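You operate a simulated robot arm through the tools that you are given. There is no shell and no other tool.

You run a simulated robot arm. Do the job below in one go: nothing can be reset, and whatever is moved stays where it is left.

## Task
Share out the grey tins on the top of the red bench. At the end: the grey tin labelled "95" from the top of the red bench is in the silver steel tray on the top of the red bench; the grey tin marked "62" from the top of the red bench is in the left red drawer; whatever was shut is shut again. Leave all else as you found it, and nothing knocked over. Set down upright: grey tin.

The check looks at the end state, three seconds after you hand in, the way a careful person would. Anything else that was tipped, shoved, dropped, spilled or broken makes it a failure.

## Robot
A 6-joint arm with a three-finger gripper, fixed in place. Base frame: the origin is on the floor under the middle of its stand, x ahead of it, y to its left, z up. Units: mm, rad, N and s.
It reaches about 1213 mm from its shoulder. Its first joint turns from -2.897 to 2.897 rad. Payload 4.89 kg.
Tool frame: the origin (TCP) lies between the finger pads and is the grasp point; the fingertips stand 30 mm ahead of it; z points along the fingers, y is the line along which they close. The gripper opens to 164 mm; its body begins 125 mm behind the TCP.
Orientation is that of the tool frame in the base frame, as a unit quaternion [x, y, z, w]. With the fingers straight down and closing along the base's y, the tool's x points along the base's -x, its y along +y and its z along -z.

## Interface
- The arm moves only by the tool step_arm. Its argument "steps" is one flat list of numbers, 7 for each row, row after row: the shift along the base's x, y, z in mm, then the turn, a rotation vector about the base's x, y, z in rad, then the opening in per cent of the stroke, from 0 (shut) to 100 (fully open). In form: [dx, dy, dz, ax, ay, az, grip, dx, dy, dz, ax, ay, az, grip, ...]. A call has 1 to 20 rows; each row shifts and turns the commanded pose from where the row before left it. Each row takes 0.2 s and may step no farther than 50 mm and 0.15 rad from the row before; otherwise, or with a gripper value out of range, the whole call is refused. A pose out of reach is approached as far as the arm can. The call stops where the force on the tool passes 40 N (or 10 N more than at its start, if that is more) or the arm is blocked; 0.2 s more then pass. The fingers move at their own pace (about 108 mm/s each) and stop on an object; they squeeze with about 31 N. The grip force told is the motor's: it shows also when the fingers shut on nothing. Time passes only in rows, and 0.2 s behind the last, so rows that do not move let the fingers close. It gives the time, the measured TCP pose, the force on the tool (base axes), the opening and the grip force at its end, in the units of the frame above (readings bear some noise), with the torque about the TCP (base axes, N m) and any sound that the robot's microphone picked up.
- Cameras (640 x 400 px; columns grow to the right, rows downward): "scene" is fixed at [402, -657, 1611.7]; the picture's right is [0.82, -0.57, 0.00], its down [-0.41, -0.59, -0.70] and it looks along [0.40, 0.58, -0.71] (base axes); focal length 337 px, centre (320, 200). "wrist" rides on the gripper at [76, -2, -152] in the tool frame; the picture's right is [0.02, 1.00, 0.00], its down [-0.88, 0.02, -0.47] and it looks along [-0.47, 0.01, 0.88] (tool axes); focal length 247 px, centre (320, 200). There is no depth. A picture from a camera that has moved, and an enlarged one, comes with that camera's place and axes in the base frame and with its lens. The place of the scene camera against the robot may be out by one fixed shift of up to 25 mm in any direction.
- capture(camera): a new picture of that camera. The clock stands still meanwhile.
- slide_trunk(by): moves the trunk up (or, below 0, down) by that many mm; the arm rides with it, the base frame stays. It gives what a move gives, with no picture.
- enlarge(camera, box): a new picture of the part [left, top, right, bottom] of that camera's present view, enlarged. The clock stands still meanwhile.
- close_job(): hands the job in; it is judged then, once.

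Nothing tells you positions but the pictures and the camera data. Unless the task says otherwise, let go and move clear before handing in.

The tools are called as a command line: name --argument value ..., lists and objects as JSON in quotes. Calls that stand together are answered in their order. step_arm: Moves the arm, as the interface text tells. Its arguments: {"type":"object","properties":{"steps":{"type":"array"}},"required":["steps"]} The other tools are called the same way: slide_trunk (by) moves the trunk up or down; capture (camera) takes a picture; enlarge (camera, box) takes an enlarged picture of a part of a camera's view; close_job () hands the job in.

At the start:

```text
clock: 0.0
tool_pos: [592.7, 75.6, 1210.8]
ee_rot: [0.0, 1.0, 0.0, 0.001]
force: [0.2, -0.6, 0.8]
ft_torque: [0.01, 0.0, -0.02]
width: 163.9
grip_force: 0.1
trunk travel left (down, up): [-175.0, 215.0]
```

scene: 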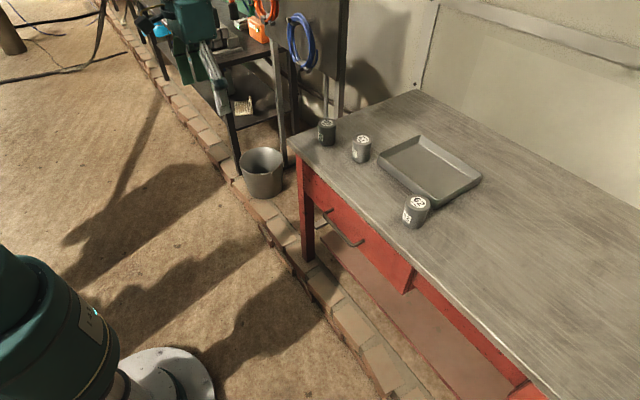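
wrist: 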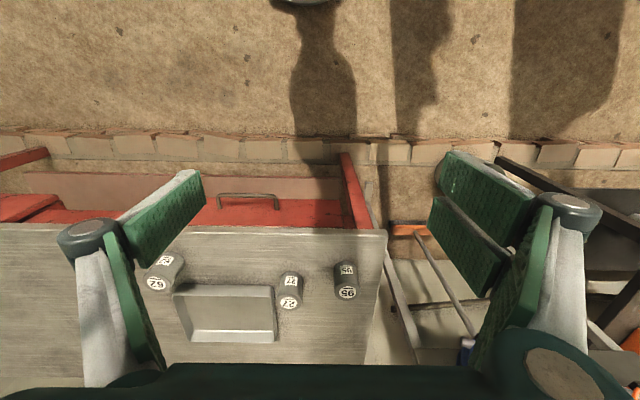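

I see a red bench with three grey tins, a steel tray and a red drawer with a bar handle. I'll look closer at each before moving.

enlarge --camera "scene" --box '[280, 80, 500, 240]'

enlarge --camera "scene" --box '[280, 150, 560, 400]'

enlarge --camera "wrist" --box '[120, 140, 400, 370]'

```text
2.50 times, centred on (390, 160) of scene
camera zoom: at [402.0, -657.0, 1611.7], right [0.82, -0.57, 0.0], down [-0.41, -0.59, -0.7], along [0.4, 0.58, -0.71], focal length 843 px, centre (145, 300)
```

zoom: 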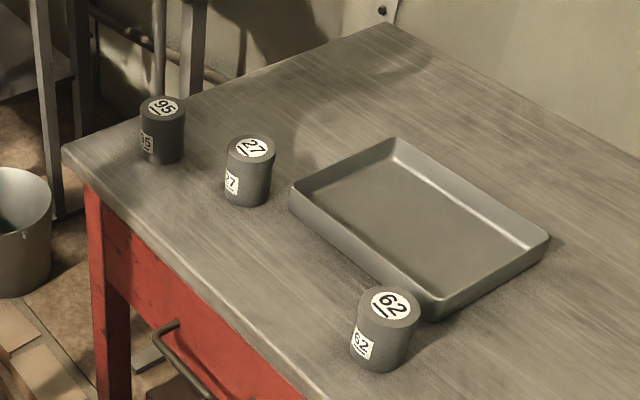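

```text
1.60 times, centred on (420, 275) of scene
camera zoom: at [402.0, -657.0, 1611.7], right [0.82, -0.57, 0.0], down [-0.41, -0.59, -0.7], along [0.4, 0.58, -0.71], focal length 540 px, centre (160, 80)
```

zoom: 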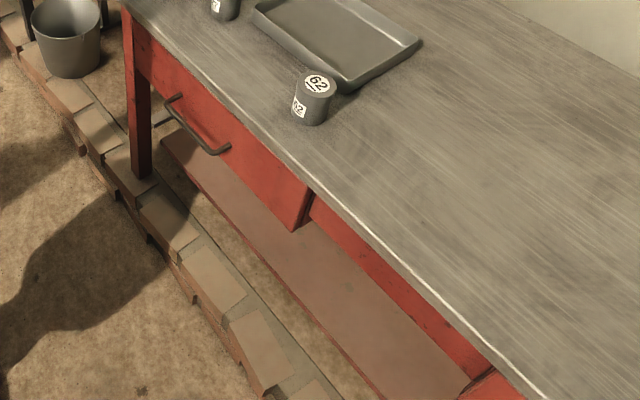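

```text
1.74 times, centred on (260, 255) of wrist
camera zoom: at [514.9, 75.3, 1363.6], right [-0.02, 1.0, 0.0], down [0.88, 0.02, 0.47], along [0.47, 0.01, -0.88], focal length 430 px, centre (424, 104)
```

zoom: 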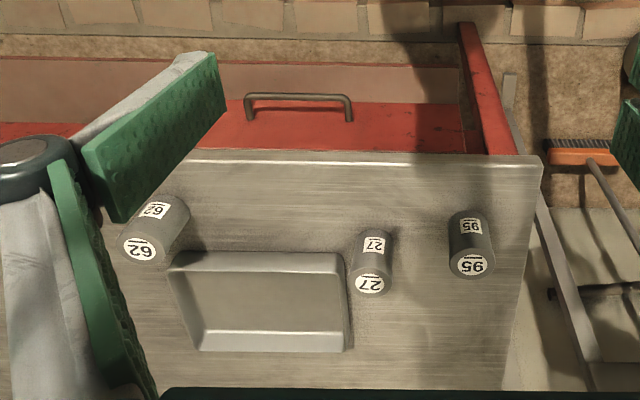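

The front edge of the bench is about x=840, with the tins along it (62 on the right, 27 in the middle, 95 on the left). The drawer handle faces the robot. I'll tilt the wrist camera forward to see the drawer front.

step_arm --steps '[-23, -19, -27, 0, -0.15, 0, 100, -23, -19, -27, 0, -0.15, 0, 100, -23, -19, -27, 0, -0.15, 0, 100, -23, -18, -27, 0, -0.15, 0, 100]'

capture --camera "wrist"

capture --camera "scene"

```text
clock: 1.0
tool_pos: [500.6, 3.6, 1104.0]
ee_rot: [0.0, 0.955, 0.0, 0.297]
force: [1.1, 0.1, -0.4]
ft_torque: [-0.01, 0.17, -0.02]
width: 163.7
grip_force: 0.1
trunk travel left (down, up): [-175.0, 215.0]
```

```text
taken
camera wrist: at [350.4, 1.6, 1187.0], right [-0.02, 1.0, -0.01], down [0.46, 0.02, 0.89], along [0.89, 0.01, -0.46], focal length 247 px, centre (320, 200)
```

wrist: 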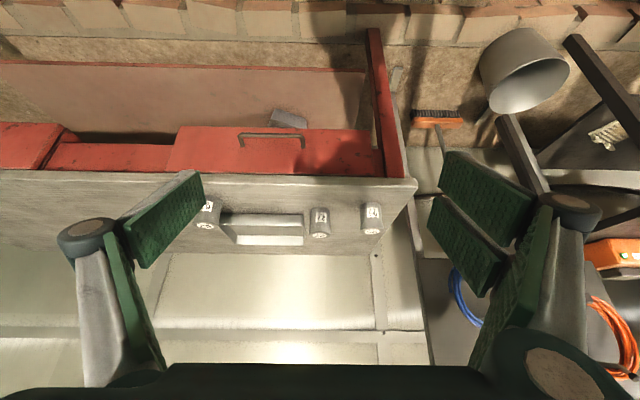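

```text
taken
```

scene: 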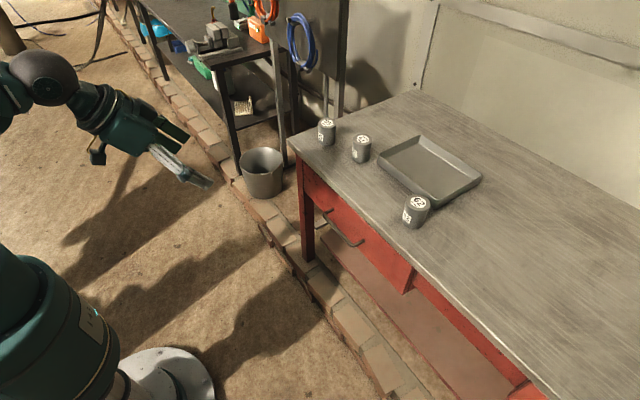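

The picture is upside down: the drawer front spans columns 170–385, with its handle near the middle. I'll zoom in there.

enlarge --camera "wrist" --box '[150, 90, 420, 260]'

enlarge --camera "wrist" --box '[0, 90, 200, 215]'

enlarge --camera "scene" --box '[290, 150, 430, 300]'

```text
2.35 times, centred on (285, 175) of wrist
camera zoom: at [350.4, 1.6, 1187.0], right [-0.02, 1.0, -0.01], down [0.46, 0.02, 0.89], along [0.89, 0.01, -0.46], focal length 581 px, centre (402, 259)
```

zoom: 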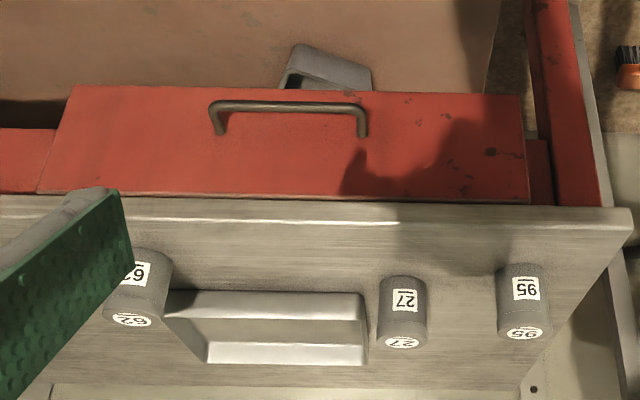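

```text
3.20 times, centred on (100, 152) of wrist
camera zoom: at [350.4, 1.6, 1187.0], right [-0.02, 1.0, -0.01], down [0.46, 0.02, 0.89], along [0.89, 0.01, -0.46], focal length 790 px, centre (1024, 352)
```

zoom: 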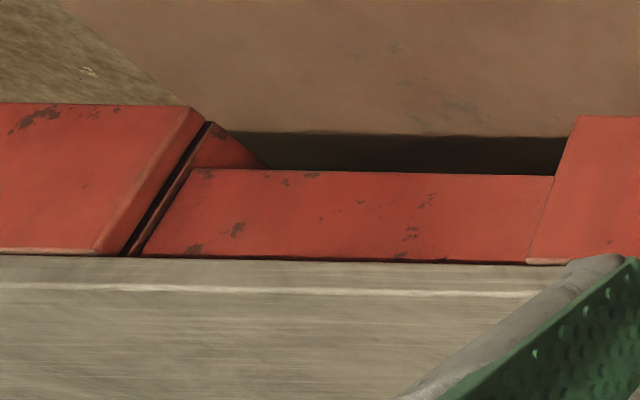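

```text
2.67 times, centred on (360, 225) of scene
camera zoom: at [402.0, -657.0, 1611.7], right [0.82, -0.57, 0.0], down [-0.41, -0.59, -0.7], along [0.4, 0.58, -0.71], focal length 900 px, centre (213, 133)
```

zoom: 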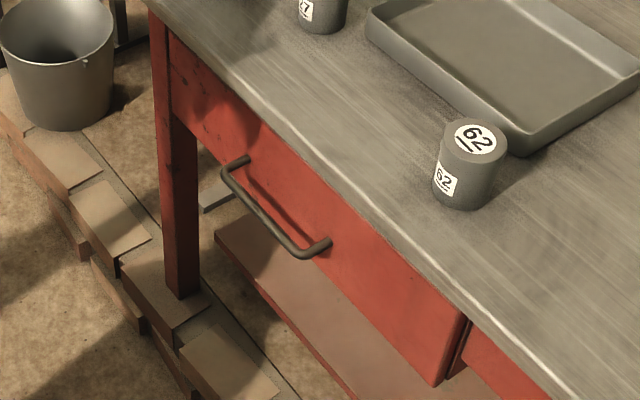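

From two views I place the handle bar at about (830, -116, 758) and the drawer face at x≈876. The bench top's front edge is at x≈858, z≈882. Tin tops: 62 at (955,-288,955), 95 at (979,151,953), 27 at (1015,11,955). Next I'll look at the tray and tins from above.

step_arm --steps '[37, -12.5, 19, 0, 0.0754, 0, 100, 37, -12.5, 19, 0, 0.0754, 0, 100, 37, -12.5, 19, 0, 0.0754, 0, 100, 37, -12.5, 19, 0, 0.0754, 0, 100, 37, -12.5, 19, 0, 0.0754, 0, 100, 37, -12.5, 19, 0, 0.0754, 0, 100, 37, -12.5, 19, 0, 0.0754, 0, 100, 37, -12.5, 19, 0, 0.0754, 0, 100, 0, 0, 0, 0, 0, 0, 100]'

capture --camera "wrist"

capture --camera "scene"

```text
clock: 3.0
tool_pos: [797.8, -101.2, 1252.7]
ee_rot: [0.0, 1.0, 0.0, -0.003]
force: [1.1, -0.8, -1.1]
ft_torque: [0.01, 0.27, 0.03]
width: 163.7
grip_force: 0.0
trunk travel left (down, up): [-175.0, 215.0]
```

```text
taken
camera wrist: at [721.2, -101.8, 1405.7], right [-0.02, 1.0, 0.0], down [0.88, 0.02, 0.47], along [0.47, 0.01, -0.88], focal length 247 px, centre (320, 200)
```

wrist: 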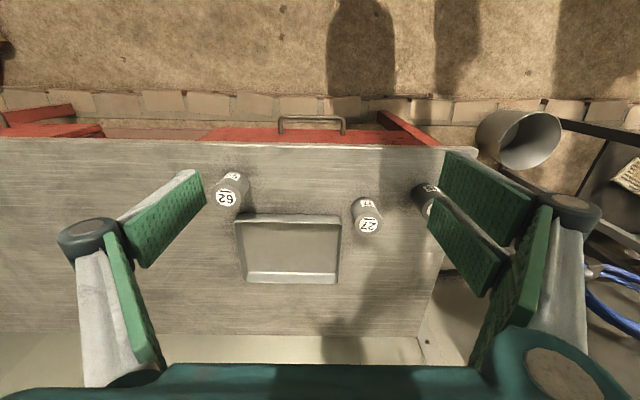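

```text
taken
```

scene: 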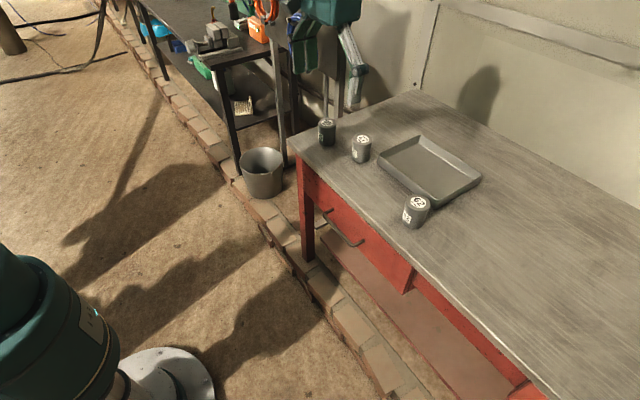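

enlarge --camera "wrist" --box '[190, 100, 450, 300]'

enlarge --camera "wrist" --box '[200, 160, 400, 290]'

```text
2.00 times, centred on (320, 200) of wrist
camera zoom: at [721.2, -101.8, 1405.7], right [-0.02, 1.0, 0.0], down [0.88, 0.02, 0.47], along [0.47, 0.01, -0.88], focal length 494 px, centre (320, 200)
```

zoom: 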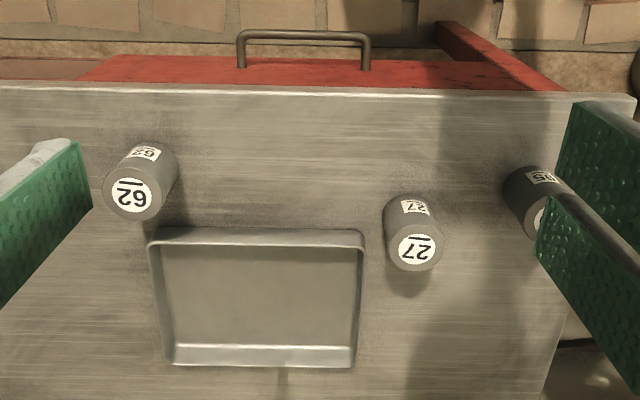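

```text
3.08 times, centred on (300, 225) of wrist
camera zoom: at [721.2, -101.8, 1405.7], right [-0.02, 1.0, 0.0], down [0.88, 0.02, 0.47], along [0.47, 0.01, -0.88], focal length 760 px, centre (382, 123)
```

zoom: 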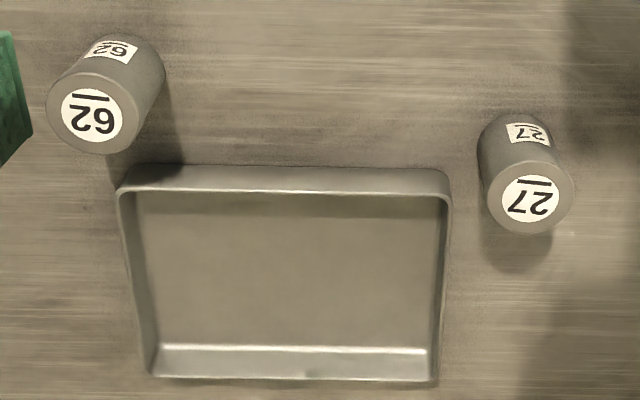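

Tin diameter is about 58 mm and height about 73 mm. The tray spans about x 1035–1230, y -295 to -43, with its rim at z≈919. I'll test, high above the bench, whether the arm reaches over the tray pointing straight down.

step_arm --steps '[43, -10, 0, 0, 0, 0, 100, 43, -10, 0, 0, 0, 0, 100, 43, -10, 0, 0, 0, 0, 100, 43, -10, 0, 0, 0, 0, 100, 43, -10, 0, 0, 0, 0, 100, 43, -10, 0, 0, 0, 0, 100, 44, -8, 0, 0, 0, 0, 100, 0, 0, 0, 0, 0, 0, 100]'

capture --camera "scene"

capture --camera "wrist"

```text
clock: 4.8
tool_pos: [1100.1, -169.6, 1252.5]
ee_rot: [0.0, 1.0, 0.0, -0.002]
force: [1.2, 0.7, -1.7]
ft_torque: [0.05, 0.22, 0.04]
width: 163.9
grip_force: 0.0
trunk travel left (down, up): [-175.0, 215.0]
```

```text
taken
```

scene: 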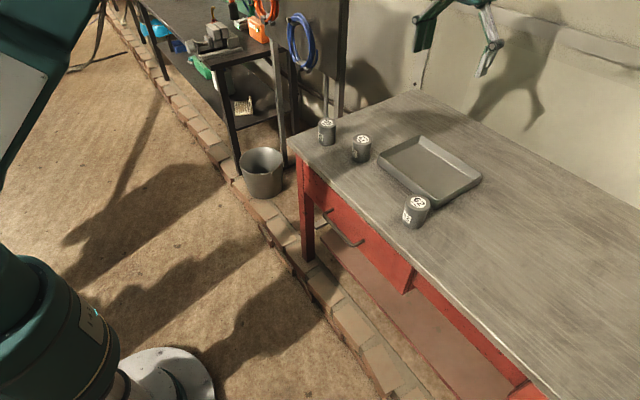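

```text
taken
camera wrist: at [1023.7, -170.6, 1406.5], right [-0.02, 1.0, 0.0], down [0.88, 0.02, 0.47], along [0.47, 0.01, -0.88], focal length 247 px, centre (320, 200)
```

wrist: 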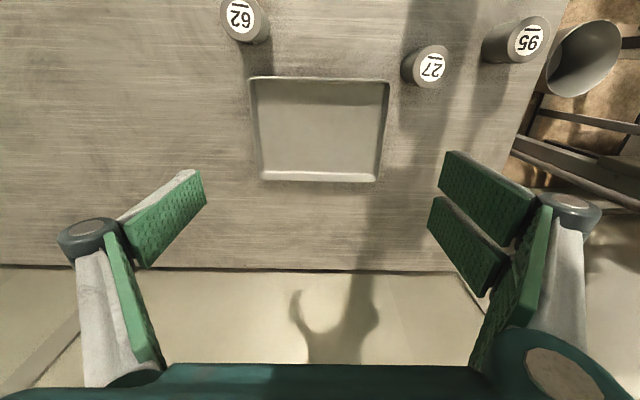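

The arm reaches over the tray. Next I'll go above tin 95 at about (979,151), with the fingers partly open to stay clear of tin 27, and check the alignment.

step_arm --steps '[-15, 40, -5, 0, 0, 0, 80, -15, 40, -5, 0, 0, 0, 67, -15, 40, -5, 0, 0, 0, 67, -15, 40, -5, 0, 0, 0, 67, -15, 40, -5, 0, 0, 0, 67, -15, 40, -5, 0, 0, 0, 67, -15, 40, -5, 0, 0, 0, 67, -16, 41, -5, 0, 0, 0, 67, 0, 0, -40, 0, 0, 0, 67, 0, 0, -40, 0, 0, 0, 67, 0, 0, -40, 0, 0, 0, 67, 0, 0, -30, 0, 0, 0, 67, 0, 0, 0, 0, 0, 0, 67]'

capture --camera "wrist"

capture --camera "scene"

```text
clock: 7.6
tool_pos: [979.6, 155.4, 1065.2]
ee_rot: [0.0, 1.0, -0.001, -0.001]
force: [0.2, 0.7, -0.2]
ft_torque: [0.01, 0.07, 0.04]
width: 110.0
grip_force: 0.0
trunk travel left (down, up): [-175.0, 215.0]
```

```text
taken
camera wrist: at [901.4, 153.9, 1218.2], right [-0.02, 1.0, 0.0], down [0.88, 0.02, 0.47], along [0.47, 0.01, -0.88], focal length 247 px, centre (320, 200)
```

wrist: 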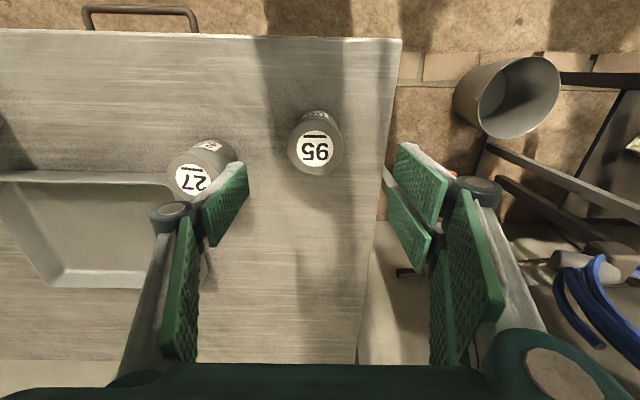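

```text
taken
```

scene: 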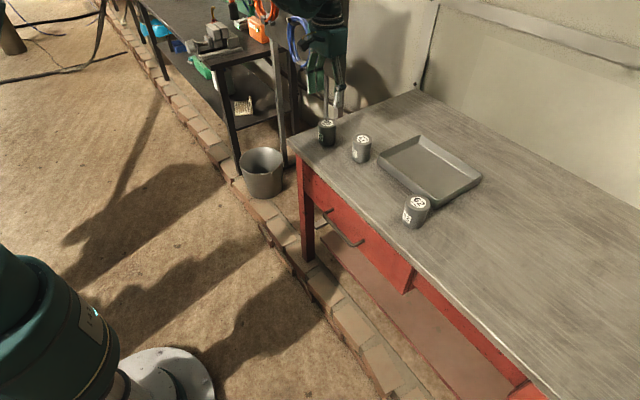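

Tin 95 is at about (982,151), so I need a correction of roughly (+3,-4). I'll lower onto it and close.

step_arm --steps '[3, -4, -35, 0, 0, 0, 67, 0, 0, -35, 0, 0, 0, 67, 0, 0, -35, 0, 0, 0, 67, 0, 0, -32, 0, 0, 0, 67, 0, 0, 0, 0, 0, 0, 67]'

capture --camera "wrist"

enlarge --camera "scene" --box '[280, 60, 440, 180]'

```text
clock: 8.8
tool_pos: [983.0, 152.7, 928.2]
ee_rot: [0.0, 1.0, 0.0, -0.001]
force: [-0.4, -0.1, 0.1]
ft_torque: [0.0, 0.07, 0.02]
width: 110.0
grip_force: 0.1
trunk travel left (down, up): [-175.0, 215.0]
```

```text
taken
camera wrist: at [905.7, 150.8, 1081.0], right [-0.02, 1.0, 0.0], down [0.88, 0.02, 0.47], along [0.47, 0.01, -0.88], focal length 247 px, centre (320, 200)
```

wrist: 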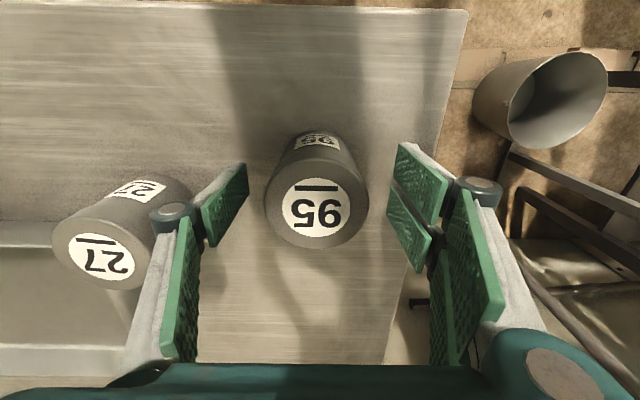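

```text
3.33 times, centred on (360, 120) of scene
camera zoom: at [402.0, -657.0, 1611.7], right [0.82, -0.57, 0.0], down [-0.41, -0.59, -0.7], along [0.4, 0.58, -0.71], focal length 1124 px, centre (187, 467)
```

zoom: 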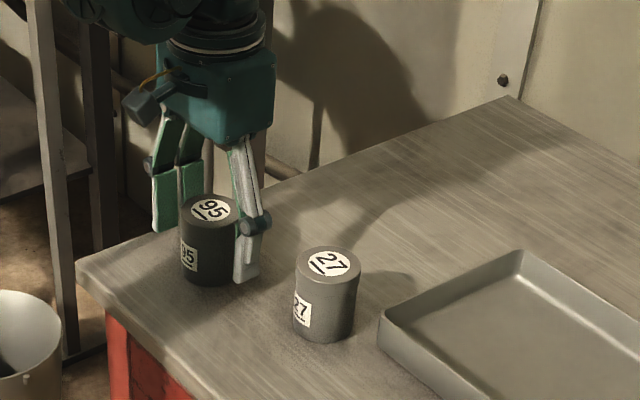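

Tin 95 sits centred between the fingers. Closing now.

step_arm --steps '[0, 0, 0, 0, 0, 0, 40, 0, 0, 0, 0, 0, 0, 20, 0, 0, 0, 0, 0, 0, 10, 0, 0, 0, 0, 0, 0, 10]'

```text
clock: 9.8
tool_pos: [982.4, 151.4, 928.5]
ee_rot: [0.0, 1.0, 0.0, -0.002]
force: [0.4, -0.7, 0.0]
ft_torque: [-0.1, 0.02, -0.04]
width: 58.8
grip_force: 30.9
trunk travel left (down, up): [-175.0, 215.0]
```

Gripped at 58.8 mm with about 31 N. I'll lift straight up and check.

step_arm --steps '[0, 0, 20, 0, 0, 0, 10, 0, 0, 40, 0, 0, 0, 10, 0, 0, 40, 0, 0, 0, 10, 0, 0, 40, 0, 0, 0, 10, 0, 0, 0, 0, 0, 0, 10]'

capture --camera "wrist"

```text
clock: 11.0
tool_pos: [979.5, 151.7, 1069.0]
ee_rot: [0.001, 1.0, 0.0, -0.002]
force: [-0.4, 0.5, -2.6]
ft_torque: [0.04, -0.08, 0.02]
width: 58.9
grip_force: 30.8
trunk travel left (down, up): [-175.0, 215.0]
```

```text
taken
camera wrist: at [902.8, 150.3, 1222.2], right [-0.02, 1.0, 0.0], down [0.88, 0.02, 0.47], along [0.47, 0.01, -0.88], focal length 247 px, centre (320, 200)
```

wrist: 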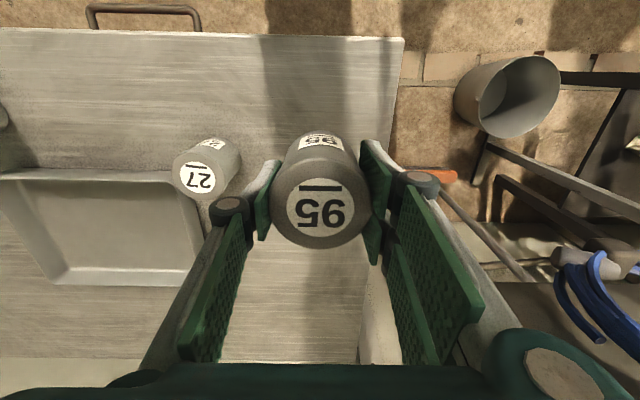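

The tin is held and clear of everything. I'll carry it over the other tin to above the tray at about (1118,-170).

step_arm --steps '[17, -40, 0, 0, 0, 0, 10, 17, -40, 0, 0, 0, 0, 10, 17, -40, 0, 0, 0, 0, 10, 17, -40, 0, 0, 0, 0, 10, 17, -40, 0, 0, 0, 0, 10, 17, -40, 0, 0, 0, 0, 10, 17, -40, 0, 0, 0, 0, 10, 17, -40, 0, 0, 0, 0, 10, 0, 0, 0, 0, 0, 0, 10]'

capture --camera "wrist"

capture --camera "scene"

```text
clock: 13.0
tool_pos: [1118.0, -171.4, 1067.1]
ee_rot: [0.0, 1.0, 0.0, -0.001]
force: [0.3, -0.6, -3.5]
ft_torque: [0.1, 0.0, 0.02]
width: 58.7
grip_force: 30.8
trunk travel left (down, up): [-175.0, 215.0]
```

```text
taken
camera wrist: at [1040.4, -172.7, 1219.6], right [-0.02, 1.0, 0.0], down [0.88, 0.02, 0.47], along [0.47, 0.01, -0.88], focal length 247 px, centre (320, 200)
```

wrist: 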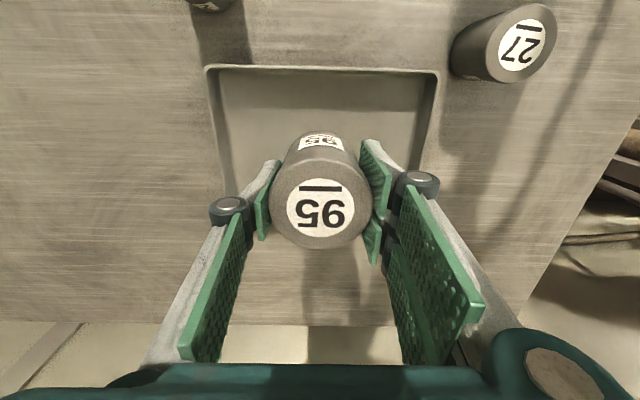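

```text
taken
```

scene: 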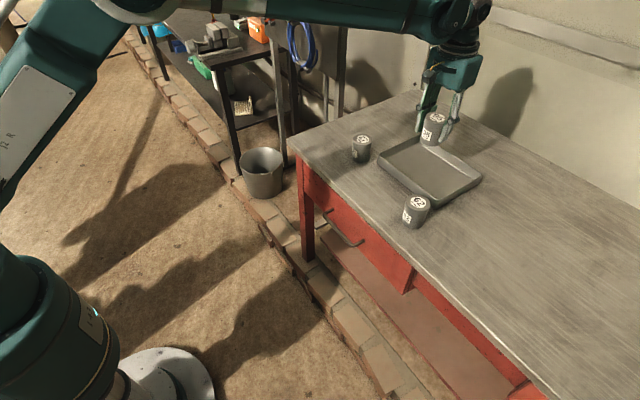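

The tin is above the tray floor, well inside the rims. I'll lower it most of the way and check.

step_arm --steps '[0, 0, -40, 0, 0, 0, 10, 0, 0, -40, 0, 0, 0, 10, 0, 0, -30, 0, 0, 0, 10, 0, 0, -10, 0, 0, 0, 10, 0, 0, 0, 0, 0, 0, 10]'

enlarge --camera "scene" --box '[360, 80, 500, 220]'

capture --camera "wrist"

```text
clock: 14.2
tool_pos: [1117.0, -169.1, 946.9]
ee_rot: [0.0, 1.0, 0.0, -0.001]
force: [0.5, 0.3, -2.5]
ft_torque: [0.01, 0.04, 0.01]
width: 58.5
grip_force: 30.8
trunk travel left (down, up): [-175.0, 215.0]
```

```text
2.86 times, centred on (430, 150) of scene
camera zoom: at [402.0, -657.0, 1611.7], right [0.82, -0.57, 0.0], down [-0.41, -0.59, -0.7], along [0.4, 0.58, -0.71], focal length 964 px, centre (6, 343)
```

zoom: 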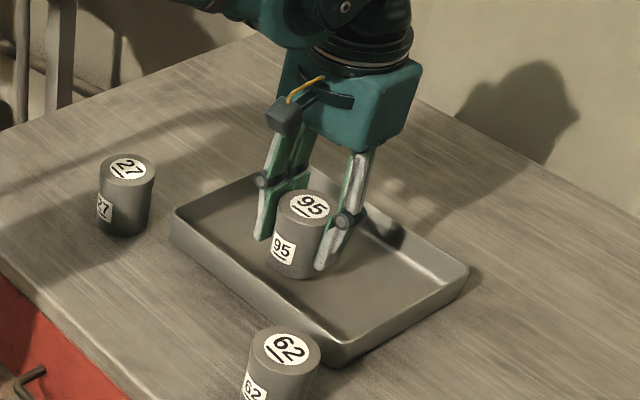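

```text
taken
camera wrist: at [1039.7, -170.0, 1100.6], right [-0.02, 1.0, 0.0], down [0.88, 0.02, 0.47], along [0.47, 0.01, -0.88], focal length 247 px, centre (320, 200)
```

wrist: 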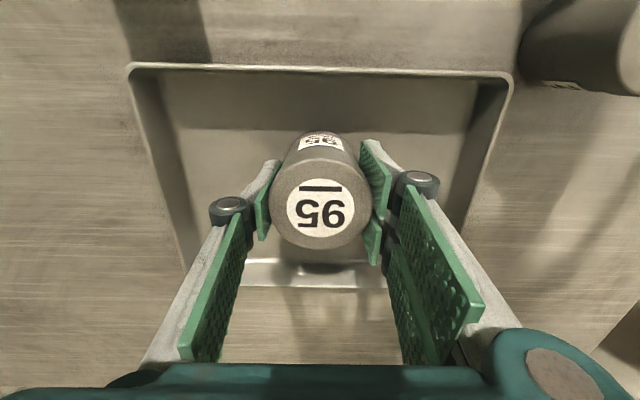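

Tin 95 is above the tray floor, about 14 mm clear. I'll lower it in small steps and watch the force.

step_arm --steps '[0, 0, -5, 0, 0, 0, 10, 0, 0, -4, 0, 0, 0, 10, 0, 0, -2, 0, 0, 0, 10, 0, 0, -1, 0, 0, 0, 10, 0, 0, 0, 0, 0, 0, 10]'

```text
clock: 15.4
tool_pos: [1116.6, -169.3, 936.1]
ee_rot: [0.0, 1.0, 0.001, -0.002]
force: [-0.7, 0.3, -1.9]
ft_torque: [0.0, 0.01, -0.01]
width: 58.6
grip_force: 31.5
trunk travel left (down, up): [-175.0, 215.0]
```

step_arm --steps '[0, 0, -1, 0, 0, 0, 10, 0, 0, -1, 0, 0, 0, 10, 0, 0, 0, 0, 0, 0, 10]'

enlarge --camera "scene" --box '[390, 120, 470, 200]'

```text
clock: 16.2
tool_pos: [1117.5, -170.6, 933.0]
ee_rot: [0.0, 1.0, 0.0, -0.001]
force: [-0.4, -0.2, -3.2]
ft_torque: [0.01, 0.0, 0.0]
width: 58.6
grip_force: 31.3
trunk travel left (down, up): [-175.0, 215.0]
```

```text
5.00 times, centred on (430, 160) of scene
camera zoom: at [402.0, -657.0, 1611.7], right [0.82, -0.57, 0.0], down [-0.41, -0.59, -0.7], along [0.4, 0.58, -0.71], focal length 1687 px, centre (-230, 400)
```

zoom: 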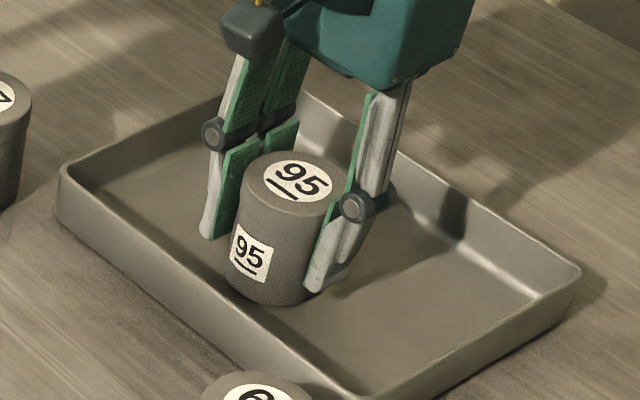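

step_arm --steps '[0, 0, -1, 0, 0, 0, 10, 0, 0, -1, 0, 0, 0, 10, 0, 0, 0, 0, 0, 0, 10]'

```text
clock: 17.0
tool_pos: [1117.3, -169.9, 932.5]
ee_rot: [0.001, 1.0, 0.001, -0.001]
force: [1.0, 2.0, 0.6]
ft_torque: [0.01, -0.04, 0.04]
width: 58.6
grip_force: 30.7
trunk travel left (down, up): [-175.0, 215.0]
```

The downward load is gone, so the tin is resting on the tray floor. I'll open the fingers and rise straight up.

step_arm --steps '[0, 0, 0, 0, 0, 0, 42, 0, 0, 0, 0, 0, 0, 60, 0, 0, 0, 0, 0, 0, 65]'

capture --camera "wrist"

```text
clock: 17.8
tool_pos: [1115.7, -171.0, 931.8]
ee_rot: [0.001, 1.0, 0.0, -0.001]
force: [0.7, -0.8, 0.6]
ft_torque: [-0.04, 0.02, 0.03]
width: 106.3
grip_force: 0.0
trunk travel left (down, up): [-175.0, 215.0]
```

```text
taken
camera wrist: at [1039.1, -171.7, 1085.5], right [-0.02, 1.0, 0.0], down [0.88, 0.02, 0.47], along [0.47, 0.01, -0.88], focal length 247 px, centre (320, 200)
```

wrist: 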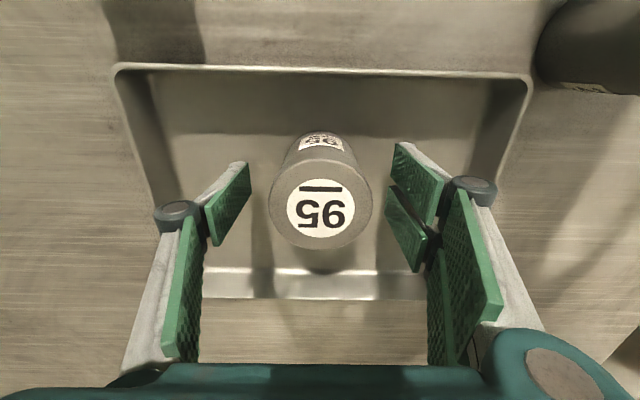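

Tin 95 stands upright in the tray. I'll rise clear, then retract and reorient the gripper for the drawer handle.

step_arm --steps '[0, 0, 15, 0, 0, 0, 65, 0, 0, 40, 0, 0, 0, 65, 0, 0, 45, 0, 0, 0, 65, 0, 0, 45, 0, 0, 0, 65, 0, 0, 45, 0, 0, 0, 65, 0, 0, 45, 0, 0, 0, 65, -45, 3, 10, 0, 0, 0, 65, -45, 3, 0, 0, 0, 0, 65, -45, 3, 0, 0, 0, 0, 65, -45, 3, 0, 0, 0, 0, 65, -45, 3, 0, 0, 0, 0, 65, -45, 3, 0, 0, 0, 0, 65, -45, 3, 0, 0, 0, 0, 65, -45, 3, 0, 0, 0, 0, 65, -45, 3, 0, 0, 0, 0, 65, -45, 3, 0, 0, 0, 0, 65, -45, 3, 0, 0, 0, 0, 65]'

capture --camera "scene"

capture --camera "wrist"

```text
clock: 21.4
tool_pos: [622.7, -139.1, 1174.9]
ee_rot: [0.0, 1.0, 0.0, -0.002]
force: [1.4, -0.9, -1.9]
ft_torque: [0.06, 0.35, -0.01]
width: 106.8
grip_force: 0.1
trunk travel left (down, up): [-175.0, 215.0]
```

```text
taken
```

scene: 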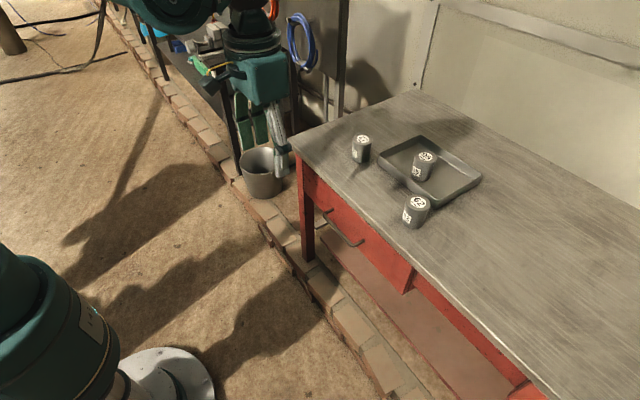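

```text
taken
camera wrist: at [545.8, -139.7, 1327.8], right [-0.02, 1.0, 0.0], down [0.88, 0.02, 0.47], along [0.47, 0.01, -0.88], focal length 247 px, centre (320, 200)
```

wrist: 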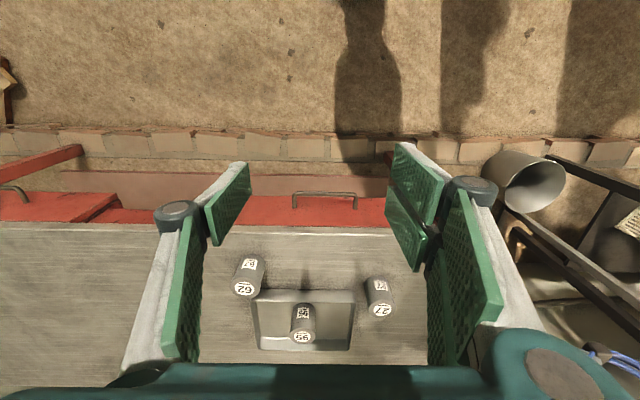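

Tin 95 is in the tray and nothing else has moved. Now I'll turn the gripper 90° about vertical and pitch it towards the drawer handle.

step_arm --steps '[0, 2, -18, 0, 0, 0.1428, 60, 0, 2, -18, 0, 0, 0.1428, 60, 0, 2, -18, 0, 0, 0.1428, 60, 0, 2, -18, 0, 0, 0.1428, 60, 0, 2, -18, 0, 0, 0.1428, 60, 0, 2, -18, 0, 0, 0.1428, 60, 0, 2, -18, 0, 0, 0.1428, 60, 0, 2, -18, 0, 0, 0.1428, 60, 0, 2, -18, 0, 0, 0.1428, 60, 0, 2, -18, 0, 0, 0.1428, 60, 0, 2, -18, 0, 0, 0.1428, 60]'

capture --camera "wrist"

```text
clock: 23.8
tool_pos: [620.2, -115.3, 977.2]
ee_rot: [0.707, -0.707, 0.001, 0.002]
force: [0.1, 0.9, 0.5]
ft_torque: [0.01, -0.11, -0.01]
width: 98.6
grip_force: 0.0
trunk travel left (down, up): [-175.0, 215.0]
```

```text
taken
camera wrist: at [621.1, -190.4, 1130.5], right [-1.0, -0.02, 0.0], down [-0.02, 0.88, 0.47], along [-0.01, 0.47, -0.88], focal length 247 px, centre (320, 200)
```

wrist: 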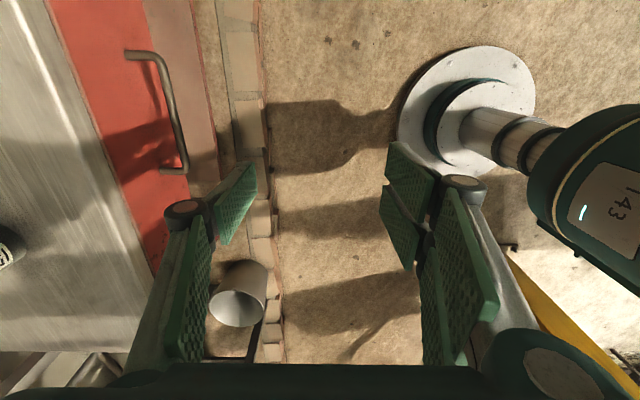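

enlarge --camera "wrist" --box '[0, 0, 280, 200]'

```text
2.00 times, centred on (140, 100) of wrist
camera zoom: at [621.1, -190.4, 1130.5], right [-1.0, -0.02, 0.0], down [-0.02, 0.88, 0.47], along [-0.01, 0.47, -0.88], focal length 494 px, centre (680, 400)
```

zoom: 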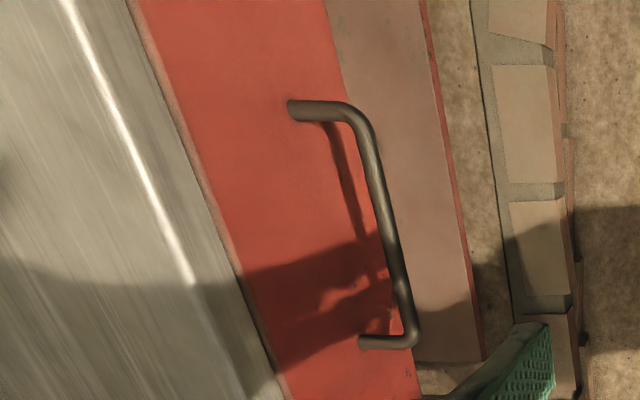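

The handle bar centre is at about (831,-120,758) and is roughly 11 mm thick; the drawer face is at x≈874.5. I'll pitch the gripper so the fingers point forward, 15° below horizontal, stopping 100 mm short of the bar.

step_arm --steps '[12, -0.5, -21, 0, -0.1454, 0, 60, 12, -0.5, -21, 0, -0.1454, 0, 60, 12, -0.5, -21, 0, -0.1454, 0, 60, 12, -0.5, -21, 0, -0.1454, 0, 60, 12, -0.5, -21, 0, -0.1454, 0, 60, 12, -0.5, -21, 0, -0.1454, 0, 60, 12, -0.5, -21, 0, -0.1454, 0, 60, 12, -0.5, -21, 0, -0.1454, 0, 60, 12, -0.5, -21, 0, -0.1454, 0, 60, 0, 0, 0, 0, 0, 0, 60]'

capture --camera "wrist"

capture --camera "scene"

```text
clock: 26.0
tool_pos: [849.8, -153.4, 1010.0]
ee_rot: [-0.561, 0.563, -0.43, 0.428]
force: [-0.4, -0.5, -0.4]
ft_torque: [-0.02, -0.06, 0.03]
width: 98.4
grip_force: 0.0
out of reach, approached as far as the arm can: row 5, 6, 7, 8, 9
trunk travel left (down, up): [-175.0, 215.0]
```

```text
taken
camera wrist: at [702.8, -229.5, 1051.7], right [-0.26, -0.02, -0.96], down [-0.46, 0.88, 0.11], along [0.85, 0.47, -0.24], focal length 247 px, centre (320, 200)
```

wrist: 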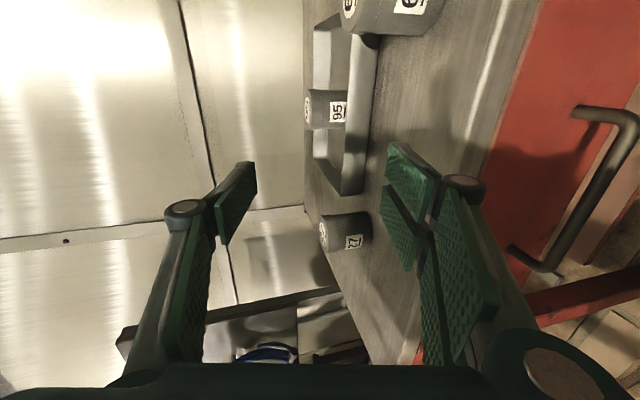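

```text
taken
```

scene: 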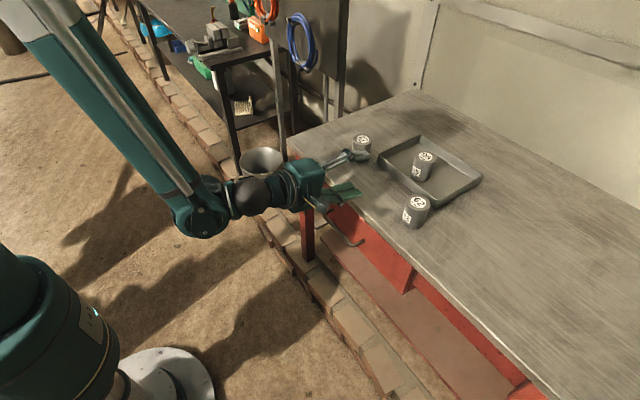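

The arm couldn't hold that pose and stopped at (850,-153,1010). Nothing was touched. The forearm looks folded too tightly, so I'll raise the trunk to give it room.

slide_trunk --by 100

capture --camera "scene"

```text
clock: 27.3
tool_pos: [850.8, -154.2, 1110.3]
ee_rot: [-0.561, 0.563, -0.429, 0.429]
force: [-0.3, -0.3, -0.2]
ft_torque: [0.02, -0.04, 0.01]
width: 98.5
grip_force: 0.1
trunk travel left (down, up): [-275.0, 115.0]
```

```text
taken
```

scene: 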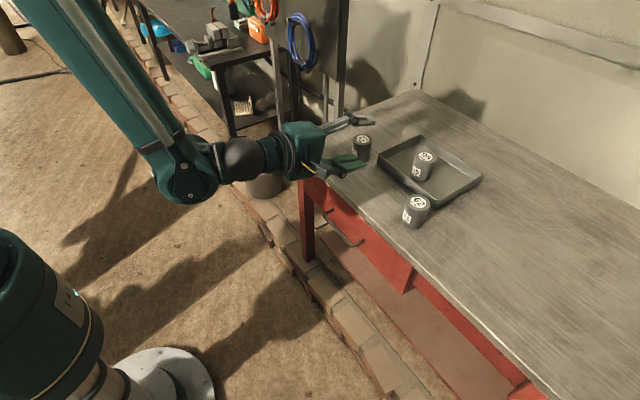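

The tightest fold seems to come from the wrist being too close to the base. I'll approach the handle with the gripper yawed about 40° so the wrist stays off to the right. First I'll make sure the commanded pose is stable.

step_arm --steps '[0, 0, 0, 0, 0, 0, 60]'

```text
clock: 27.7
tool_pos: [851.0, -154.6, 1109.0]
ee_rot: [-0.561, 0.562, -0.429, 0.429]
force: [1.0, 0.2, -0.1]
ft_torque: [0.01, 0.01, -0.01]
width: 98.2
grip_force: 0.0
trunk travel left (down, up): [-275.0, 115.0]
```

step_arm --steps '[-20, -7, 0, 0, 0, 0.14, 50, -20, -7, 0, 0, 0, 0.14, 40, -20, -7, 0, 0, 0, 0.14, 40, -20, -7, 0, 0, 0, 0.14, 40, -20, -7, 0, 0, 0, 0.14, 40, 0, 0, 0, 0, 0, 0, 40]'

capture --camera "scene"

capture --camera "wrist"

```text
clock: 29.1
tool_pos: [758.5, -178.7, 1109.2]
ee_rot: [0.715, -0.359, 0.239, -0.55]
force: [0.2, -0.3, -0.9]
ft_torque: [0.03, -0.01, 0.06]
width: 65.6
grip_force: 0.0
out of reach, approached as far as the arm can: row 5
trunk travel left (down, up): [-275.0, 115.0]
```

```text
taken
```

scene: 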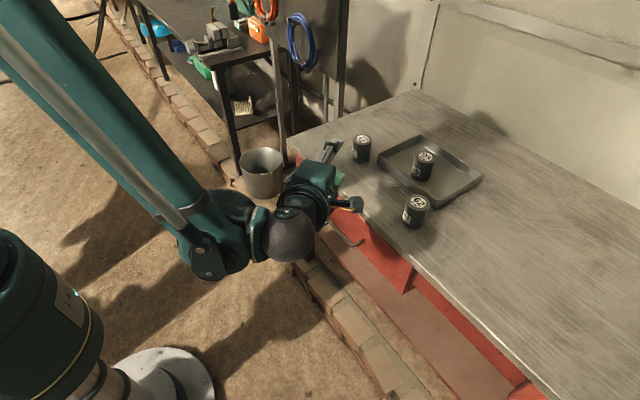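

```text
taken
camera wrist: at [692.5, -330.2, 1149.5], right [-0.24, -0.15, -0.96], down [-0.91, 0.39, 0.16], along [0.35, 0.91, -0.23], focal length 247 px, centre (320, 200)
```

wrist: 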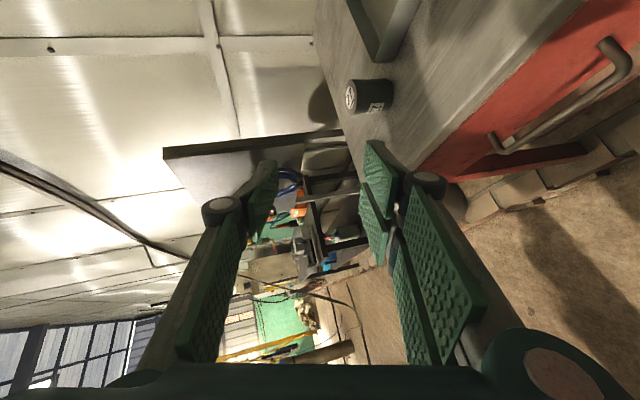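

enlarge --camera "scene" --box '[0, 0, 400, 300]'

enlarge --camera "scene" --box '[160, 120, 400, 290]'

```text
1.33 times, centred on (200, 150) of scene
camera zoom: at [402.0, -657.0, 1611.7], right [0.82, -0.57, 0.0], down [-0.41, -0.59, -0.7], along [0.4, 0.58, -0.71], focal length 450 px, centre (480, 267)
```

zoom: 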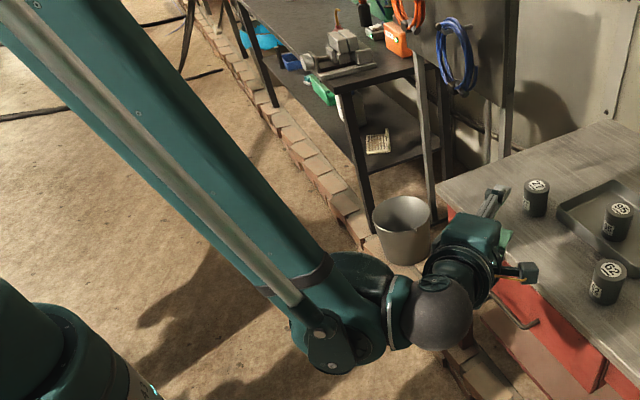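

```text
2.35 times, centred on (280, 205) of scene
camera zoom: at [402.0, -657.0, 1611.7], right [0.82, -0.57, 0.0], down [-0.41, -0.59, -0.7], along [0.4, 0.58, -0.71], focal length 794 px, centre (414, 188)
```

zoom: 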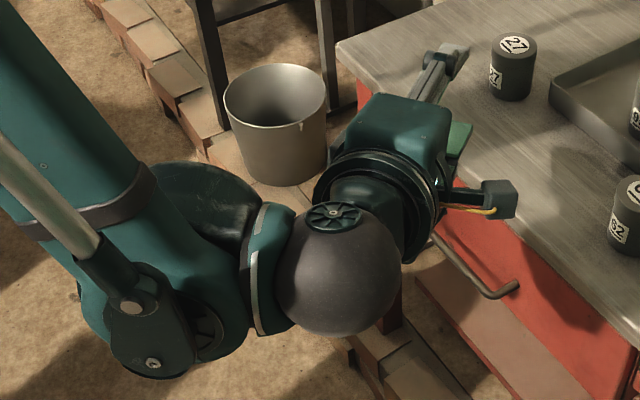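

The wrist looks UR-like (tool perpendicular to the last wrist link), so more yaw and more downward pitch should be comfortable. From here I'll yaw further to about 60° and pitch down to about 30°, staying clear in front of the bench.

step_arm --steps '[-5, -10, 0, -0.1, 0.07, 0, 40, -5, -10, 0, -0.1, 0.07, 0, 40, 0, -10, 0, 0, 0, 0.12, 40, 0, -10, 0, 0, 0, 0.12, 40, 0, -10, 0, 0, 0, 0.12, 40, 0, 0, 0, 0, 0, 0, 40]'

capture --camera "scene"

```text
clock: 30.5
tool_pos: [782.3, -179.8, 1109.0]
ee_rot: [0.82, -0.296, 0.1, -0.479]
force: [1.4, 0.6, -0.9]
ft_torque: [0.09, 0.04, 0.08]
width: 65.3
grip_force: 0.1
out of reach, approached as far as the arm can: row 3, 4, 5
trunk travel left (down, up): [-275.0, 115.0]
```

```text
taken
```

scene: 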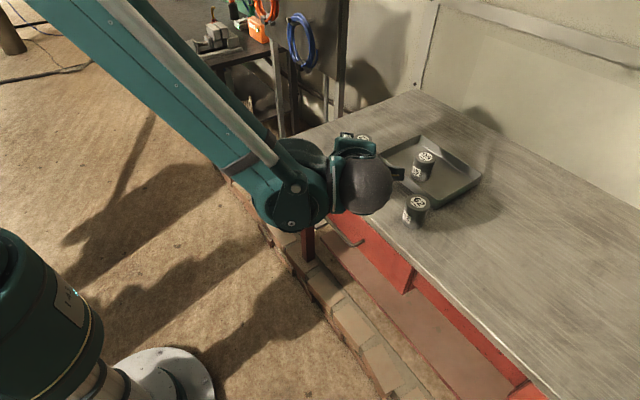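

Still limited, most likely by the last wrist joint after the 90° roll I made. I'll spin the gripper 180° about its own axis the other way; the closing direction stays the same, and everything is well above the bench.

step_arm --steps '[0, 0, 2, 0.067, 0.1086, -0.0778, 40, 0, 0, 2, 0.067, 0.1086, -0.0778, 40, 0, 0, 2, 0.067, 0.1086, -0.0778, 40, 0, 0, 2, 0.067, 0.1086, -0.0778, 40, 0, 0, 2, 0.067, 0.1086, -0.0778, 40, 0, 0, 2, 0.067, 0.1086, -0.0778, 40, 0, 0, 2, 0.067, 0.1086, -0.0778, 40, 0, 0, 2, 0.067, 0.1086, -0.0778, 40, 0, 0, 2, 0.067, 0.1086, -0.0778, 40, 0, 0, 2, 0.067, 0.1086, -0.0778, 40]'

```text
clock: 32.7
tool_pos: [779.7, -179.8, 1129.0]
ee_rot: [-0.401, 0.775, 0.253, 0.419]
force: [-0.1, 0.6, -0.4]
ft_torque: [0.02, 0.01, -0.03]
width: 65.6
grip_force: 0.0
trunk travel left (down, up): [-275.0, 115.0]
```

step_arm --steps '[0, 0, 0, 0.067, 0.1086, -0.0778, 40, 0, 0, 0, 0.067, 0.1086, -0.0778, 40, 0, 0, 0, 0.067, 0.1086, -0.0778, 40, 0, 0, 0, 0.067, 0.1086, -0.0778, 40, 0, 0, 0, 0.067, 0.1086, -0.0778, 40, 0, 0, 0, 0.067, 0.1086, -0.0778, 40, 0, 0, 0, 0.067, 0.1086, -0.0778, 40, 0, 0, 0, 0.067, 0.1086, -0.0778, 40, 0, 0, 0, 0.067, 0.1086, -0.0778, 40, 0, 0, 0, 0.067, 0.1086, -0.0778, 40, 0, 0, 0, 0.067, 0.1086, -0.0778, 40]'

capture --camera "scene"

capture --camera "wrist"

```text
clock: 35.1
tool_pos: [781.0, -179.2, 1130.4]
ee_rot: [0.296, 0.82, 0.479, 0.101]
force: [-0.6, 0.5, 0.0]
ft_torque: [0.01, 0.01, 0.01]
width: 65.8
grip_force: 0.0
trunk travel left (down, up): [-275.0, 115.0]
```

```text
taken
```

scene: 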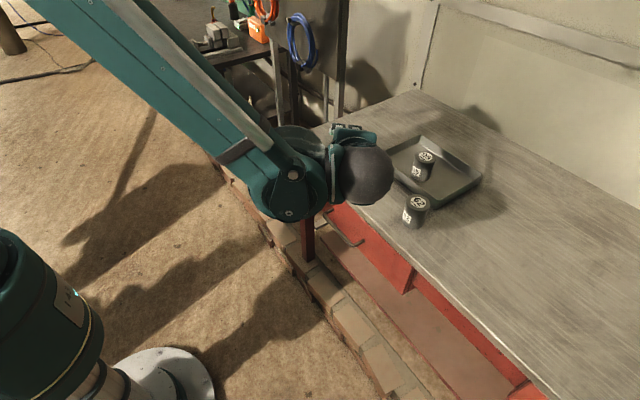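

```text
taken
camera wrist: at [649.4, -245.5, 1216.8], right [0.37, 0.38, 0.85], down [0.5, -0.85, 0.16], along [0.78, 0.37, -0.51], focal length 247 px, centre (320, 200)
```

wrist: 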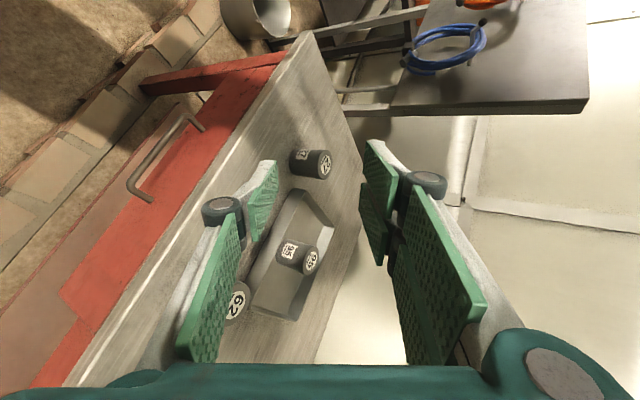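

The spin finished without limits. I'll now check whether the arm can back away and lower from here.

step_arm --steps '[-20, -20, 0, 0, 0, 0, 40, -20, -20, 0, 0, 0, 0, 40, 0, -20, -30, 0, 0, 0, 40, 0, 0, -40, 0, 0, 0, 40]'

capture --camera "scene"

```text
clock: 36.1
tool_pos: [740.2, -237.8, 1061.5]
ee_rot: [0.295, 0.82, 0.479, 0.103]
force: [-1.1, 0.6, -0.6]
ft_torque: [-0.08, -0.06, -0.13]
width: 65.5
grip_force: 0.1
trunk travel left (down, up): [-275.0, 115.0]
```

```text
taken
```

scene: 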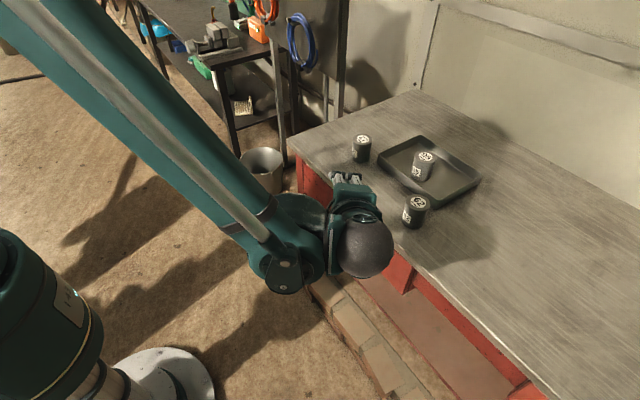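

The wrist limit was the cause, and the arm now moves freely. I'll level the gripper to about 10° below horizontal and descend to the pre-grasp point in front of the handle.

step_arm --steps '[0, 0, -40, 0.1037, -0.0647, 0, 40, 0, 0, -40, 0.1037, -0.0647, 0, 40, 0, 0, -40, 0.1037, -0.0647, 0, 40, 0, 0, 0, 0, 0, 0, 40]'

capture --camera "scene"

capture --camera "wrist"

```text
clock: 37.1
tool_pos: [741.4, -238.0, 938.7]
ee_rot: [0.26, 0.722, 0.627, 0.134]
force: [0.6, -1.2, -1.5]
ft_torque: [0.18, -0.05, 0.17]
width: 65.4
grip_force: 0.1
trunk travel left (down, up): [-275.0, 115.0]
```

```text
taken
```

scene: 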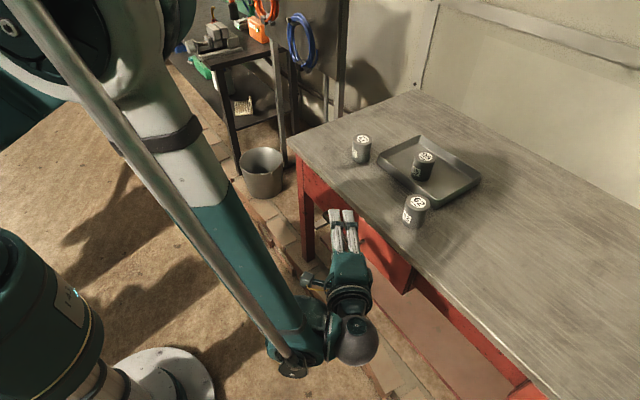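

```text
taken
camera wrist: at [596.9, -324.0, 975.0], right [0.19, 0.09, 0.98], down [0.49, -0.87, -0.01], along [0.85, 0.48, -0.21], focal length 247 px, centre (320, 200)
```

wrist: 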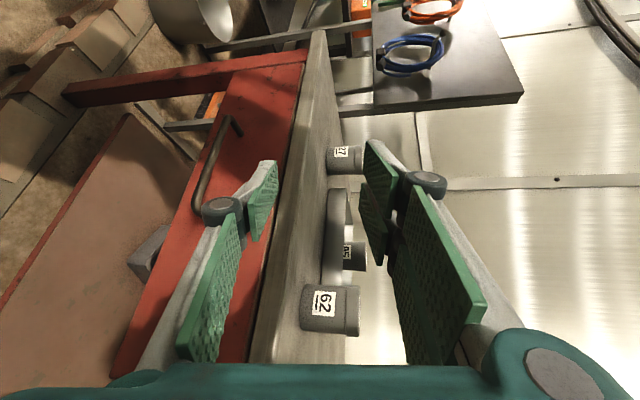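

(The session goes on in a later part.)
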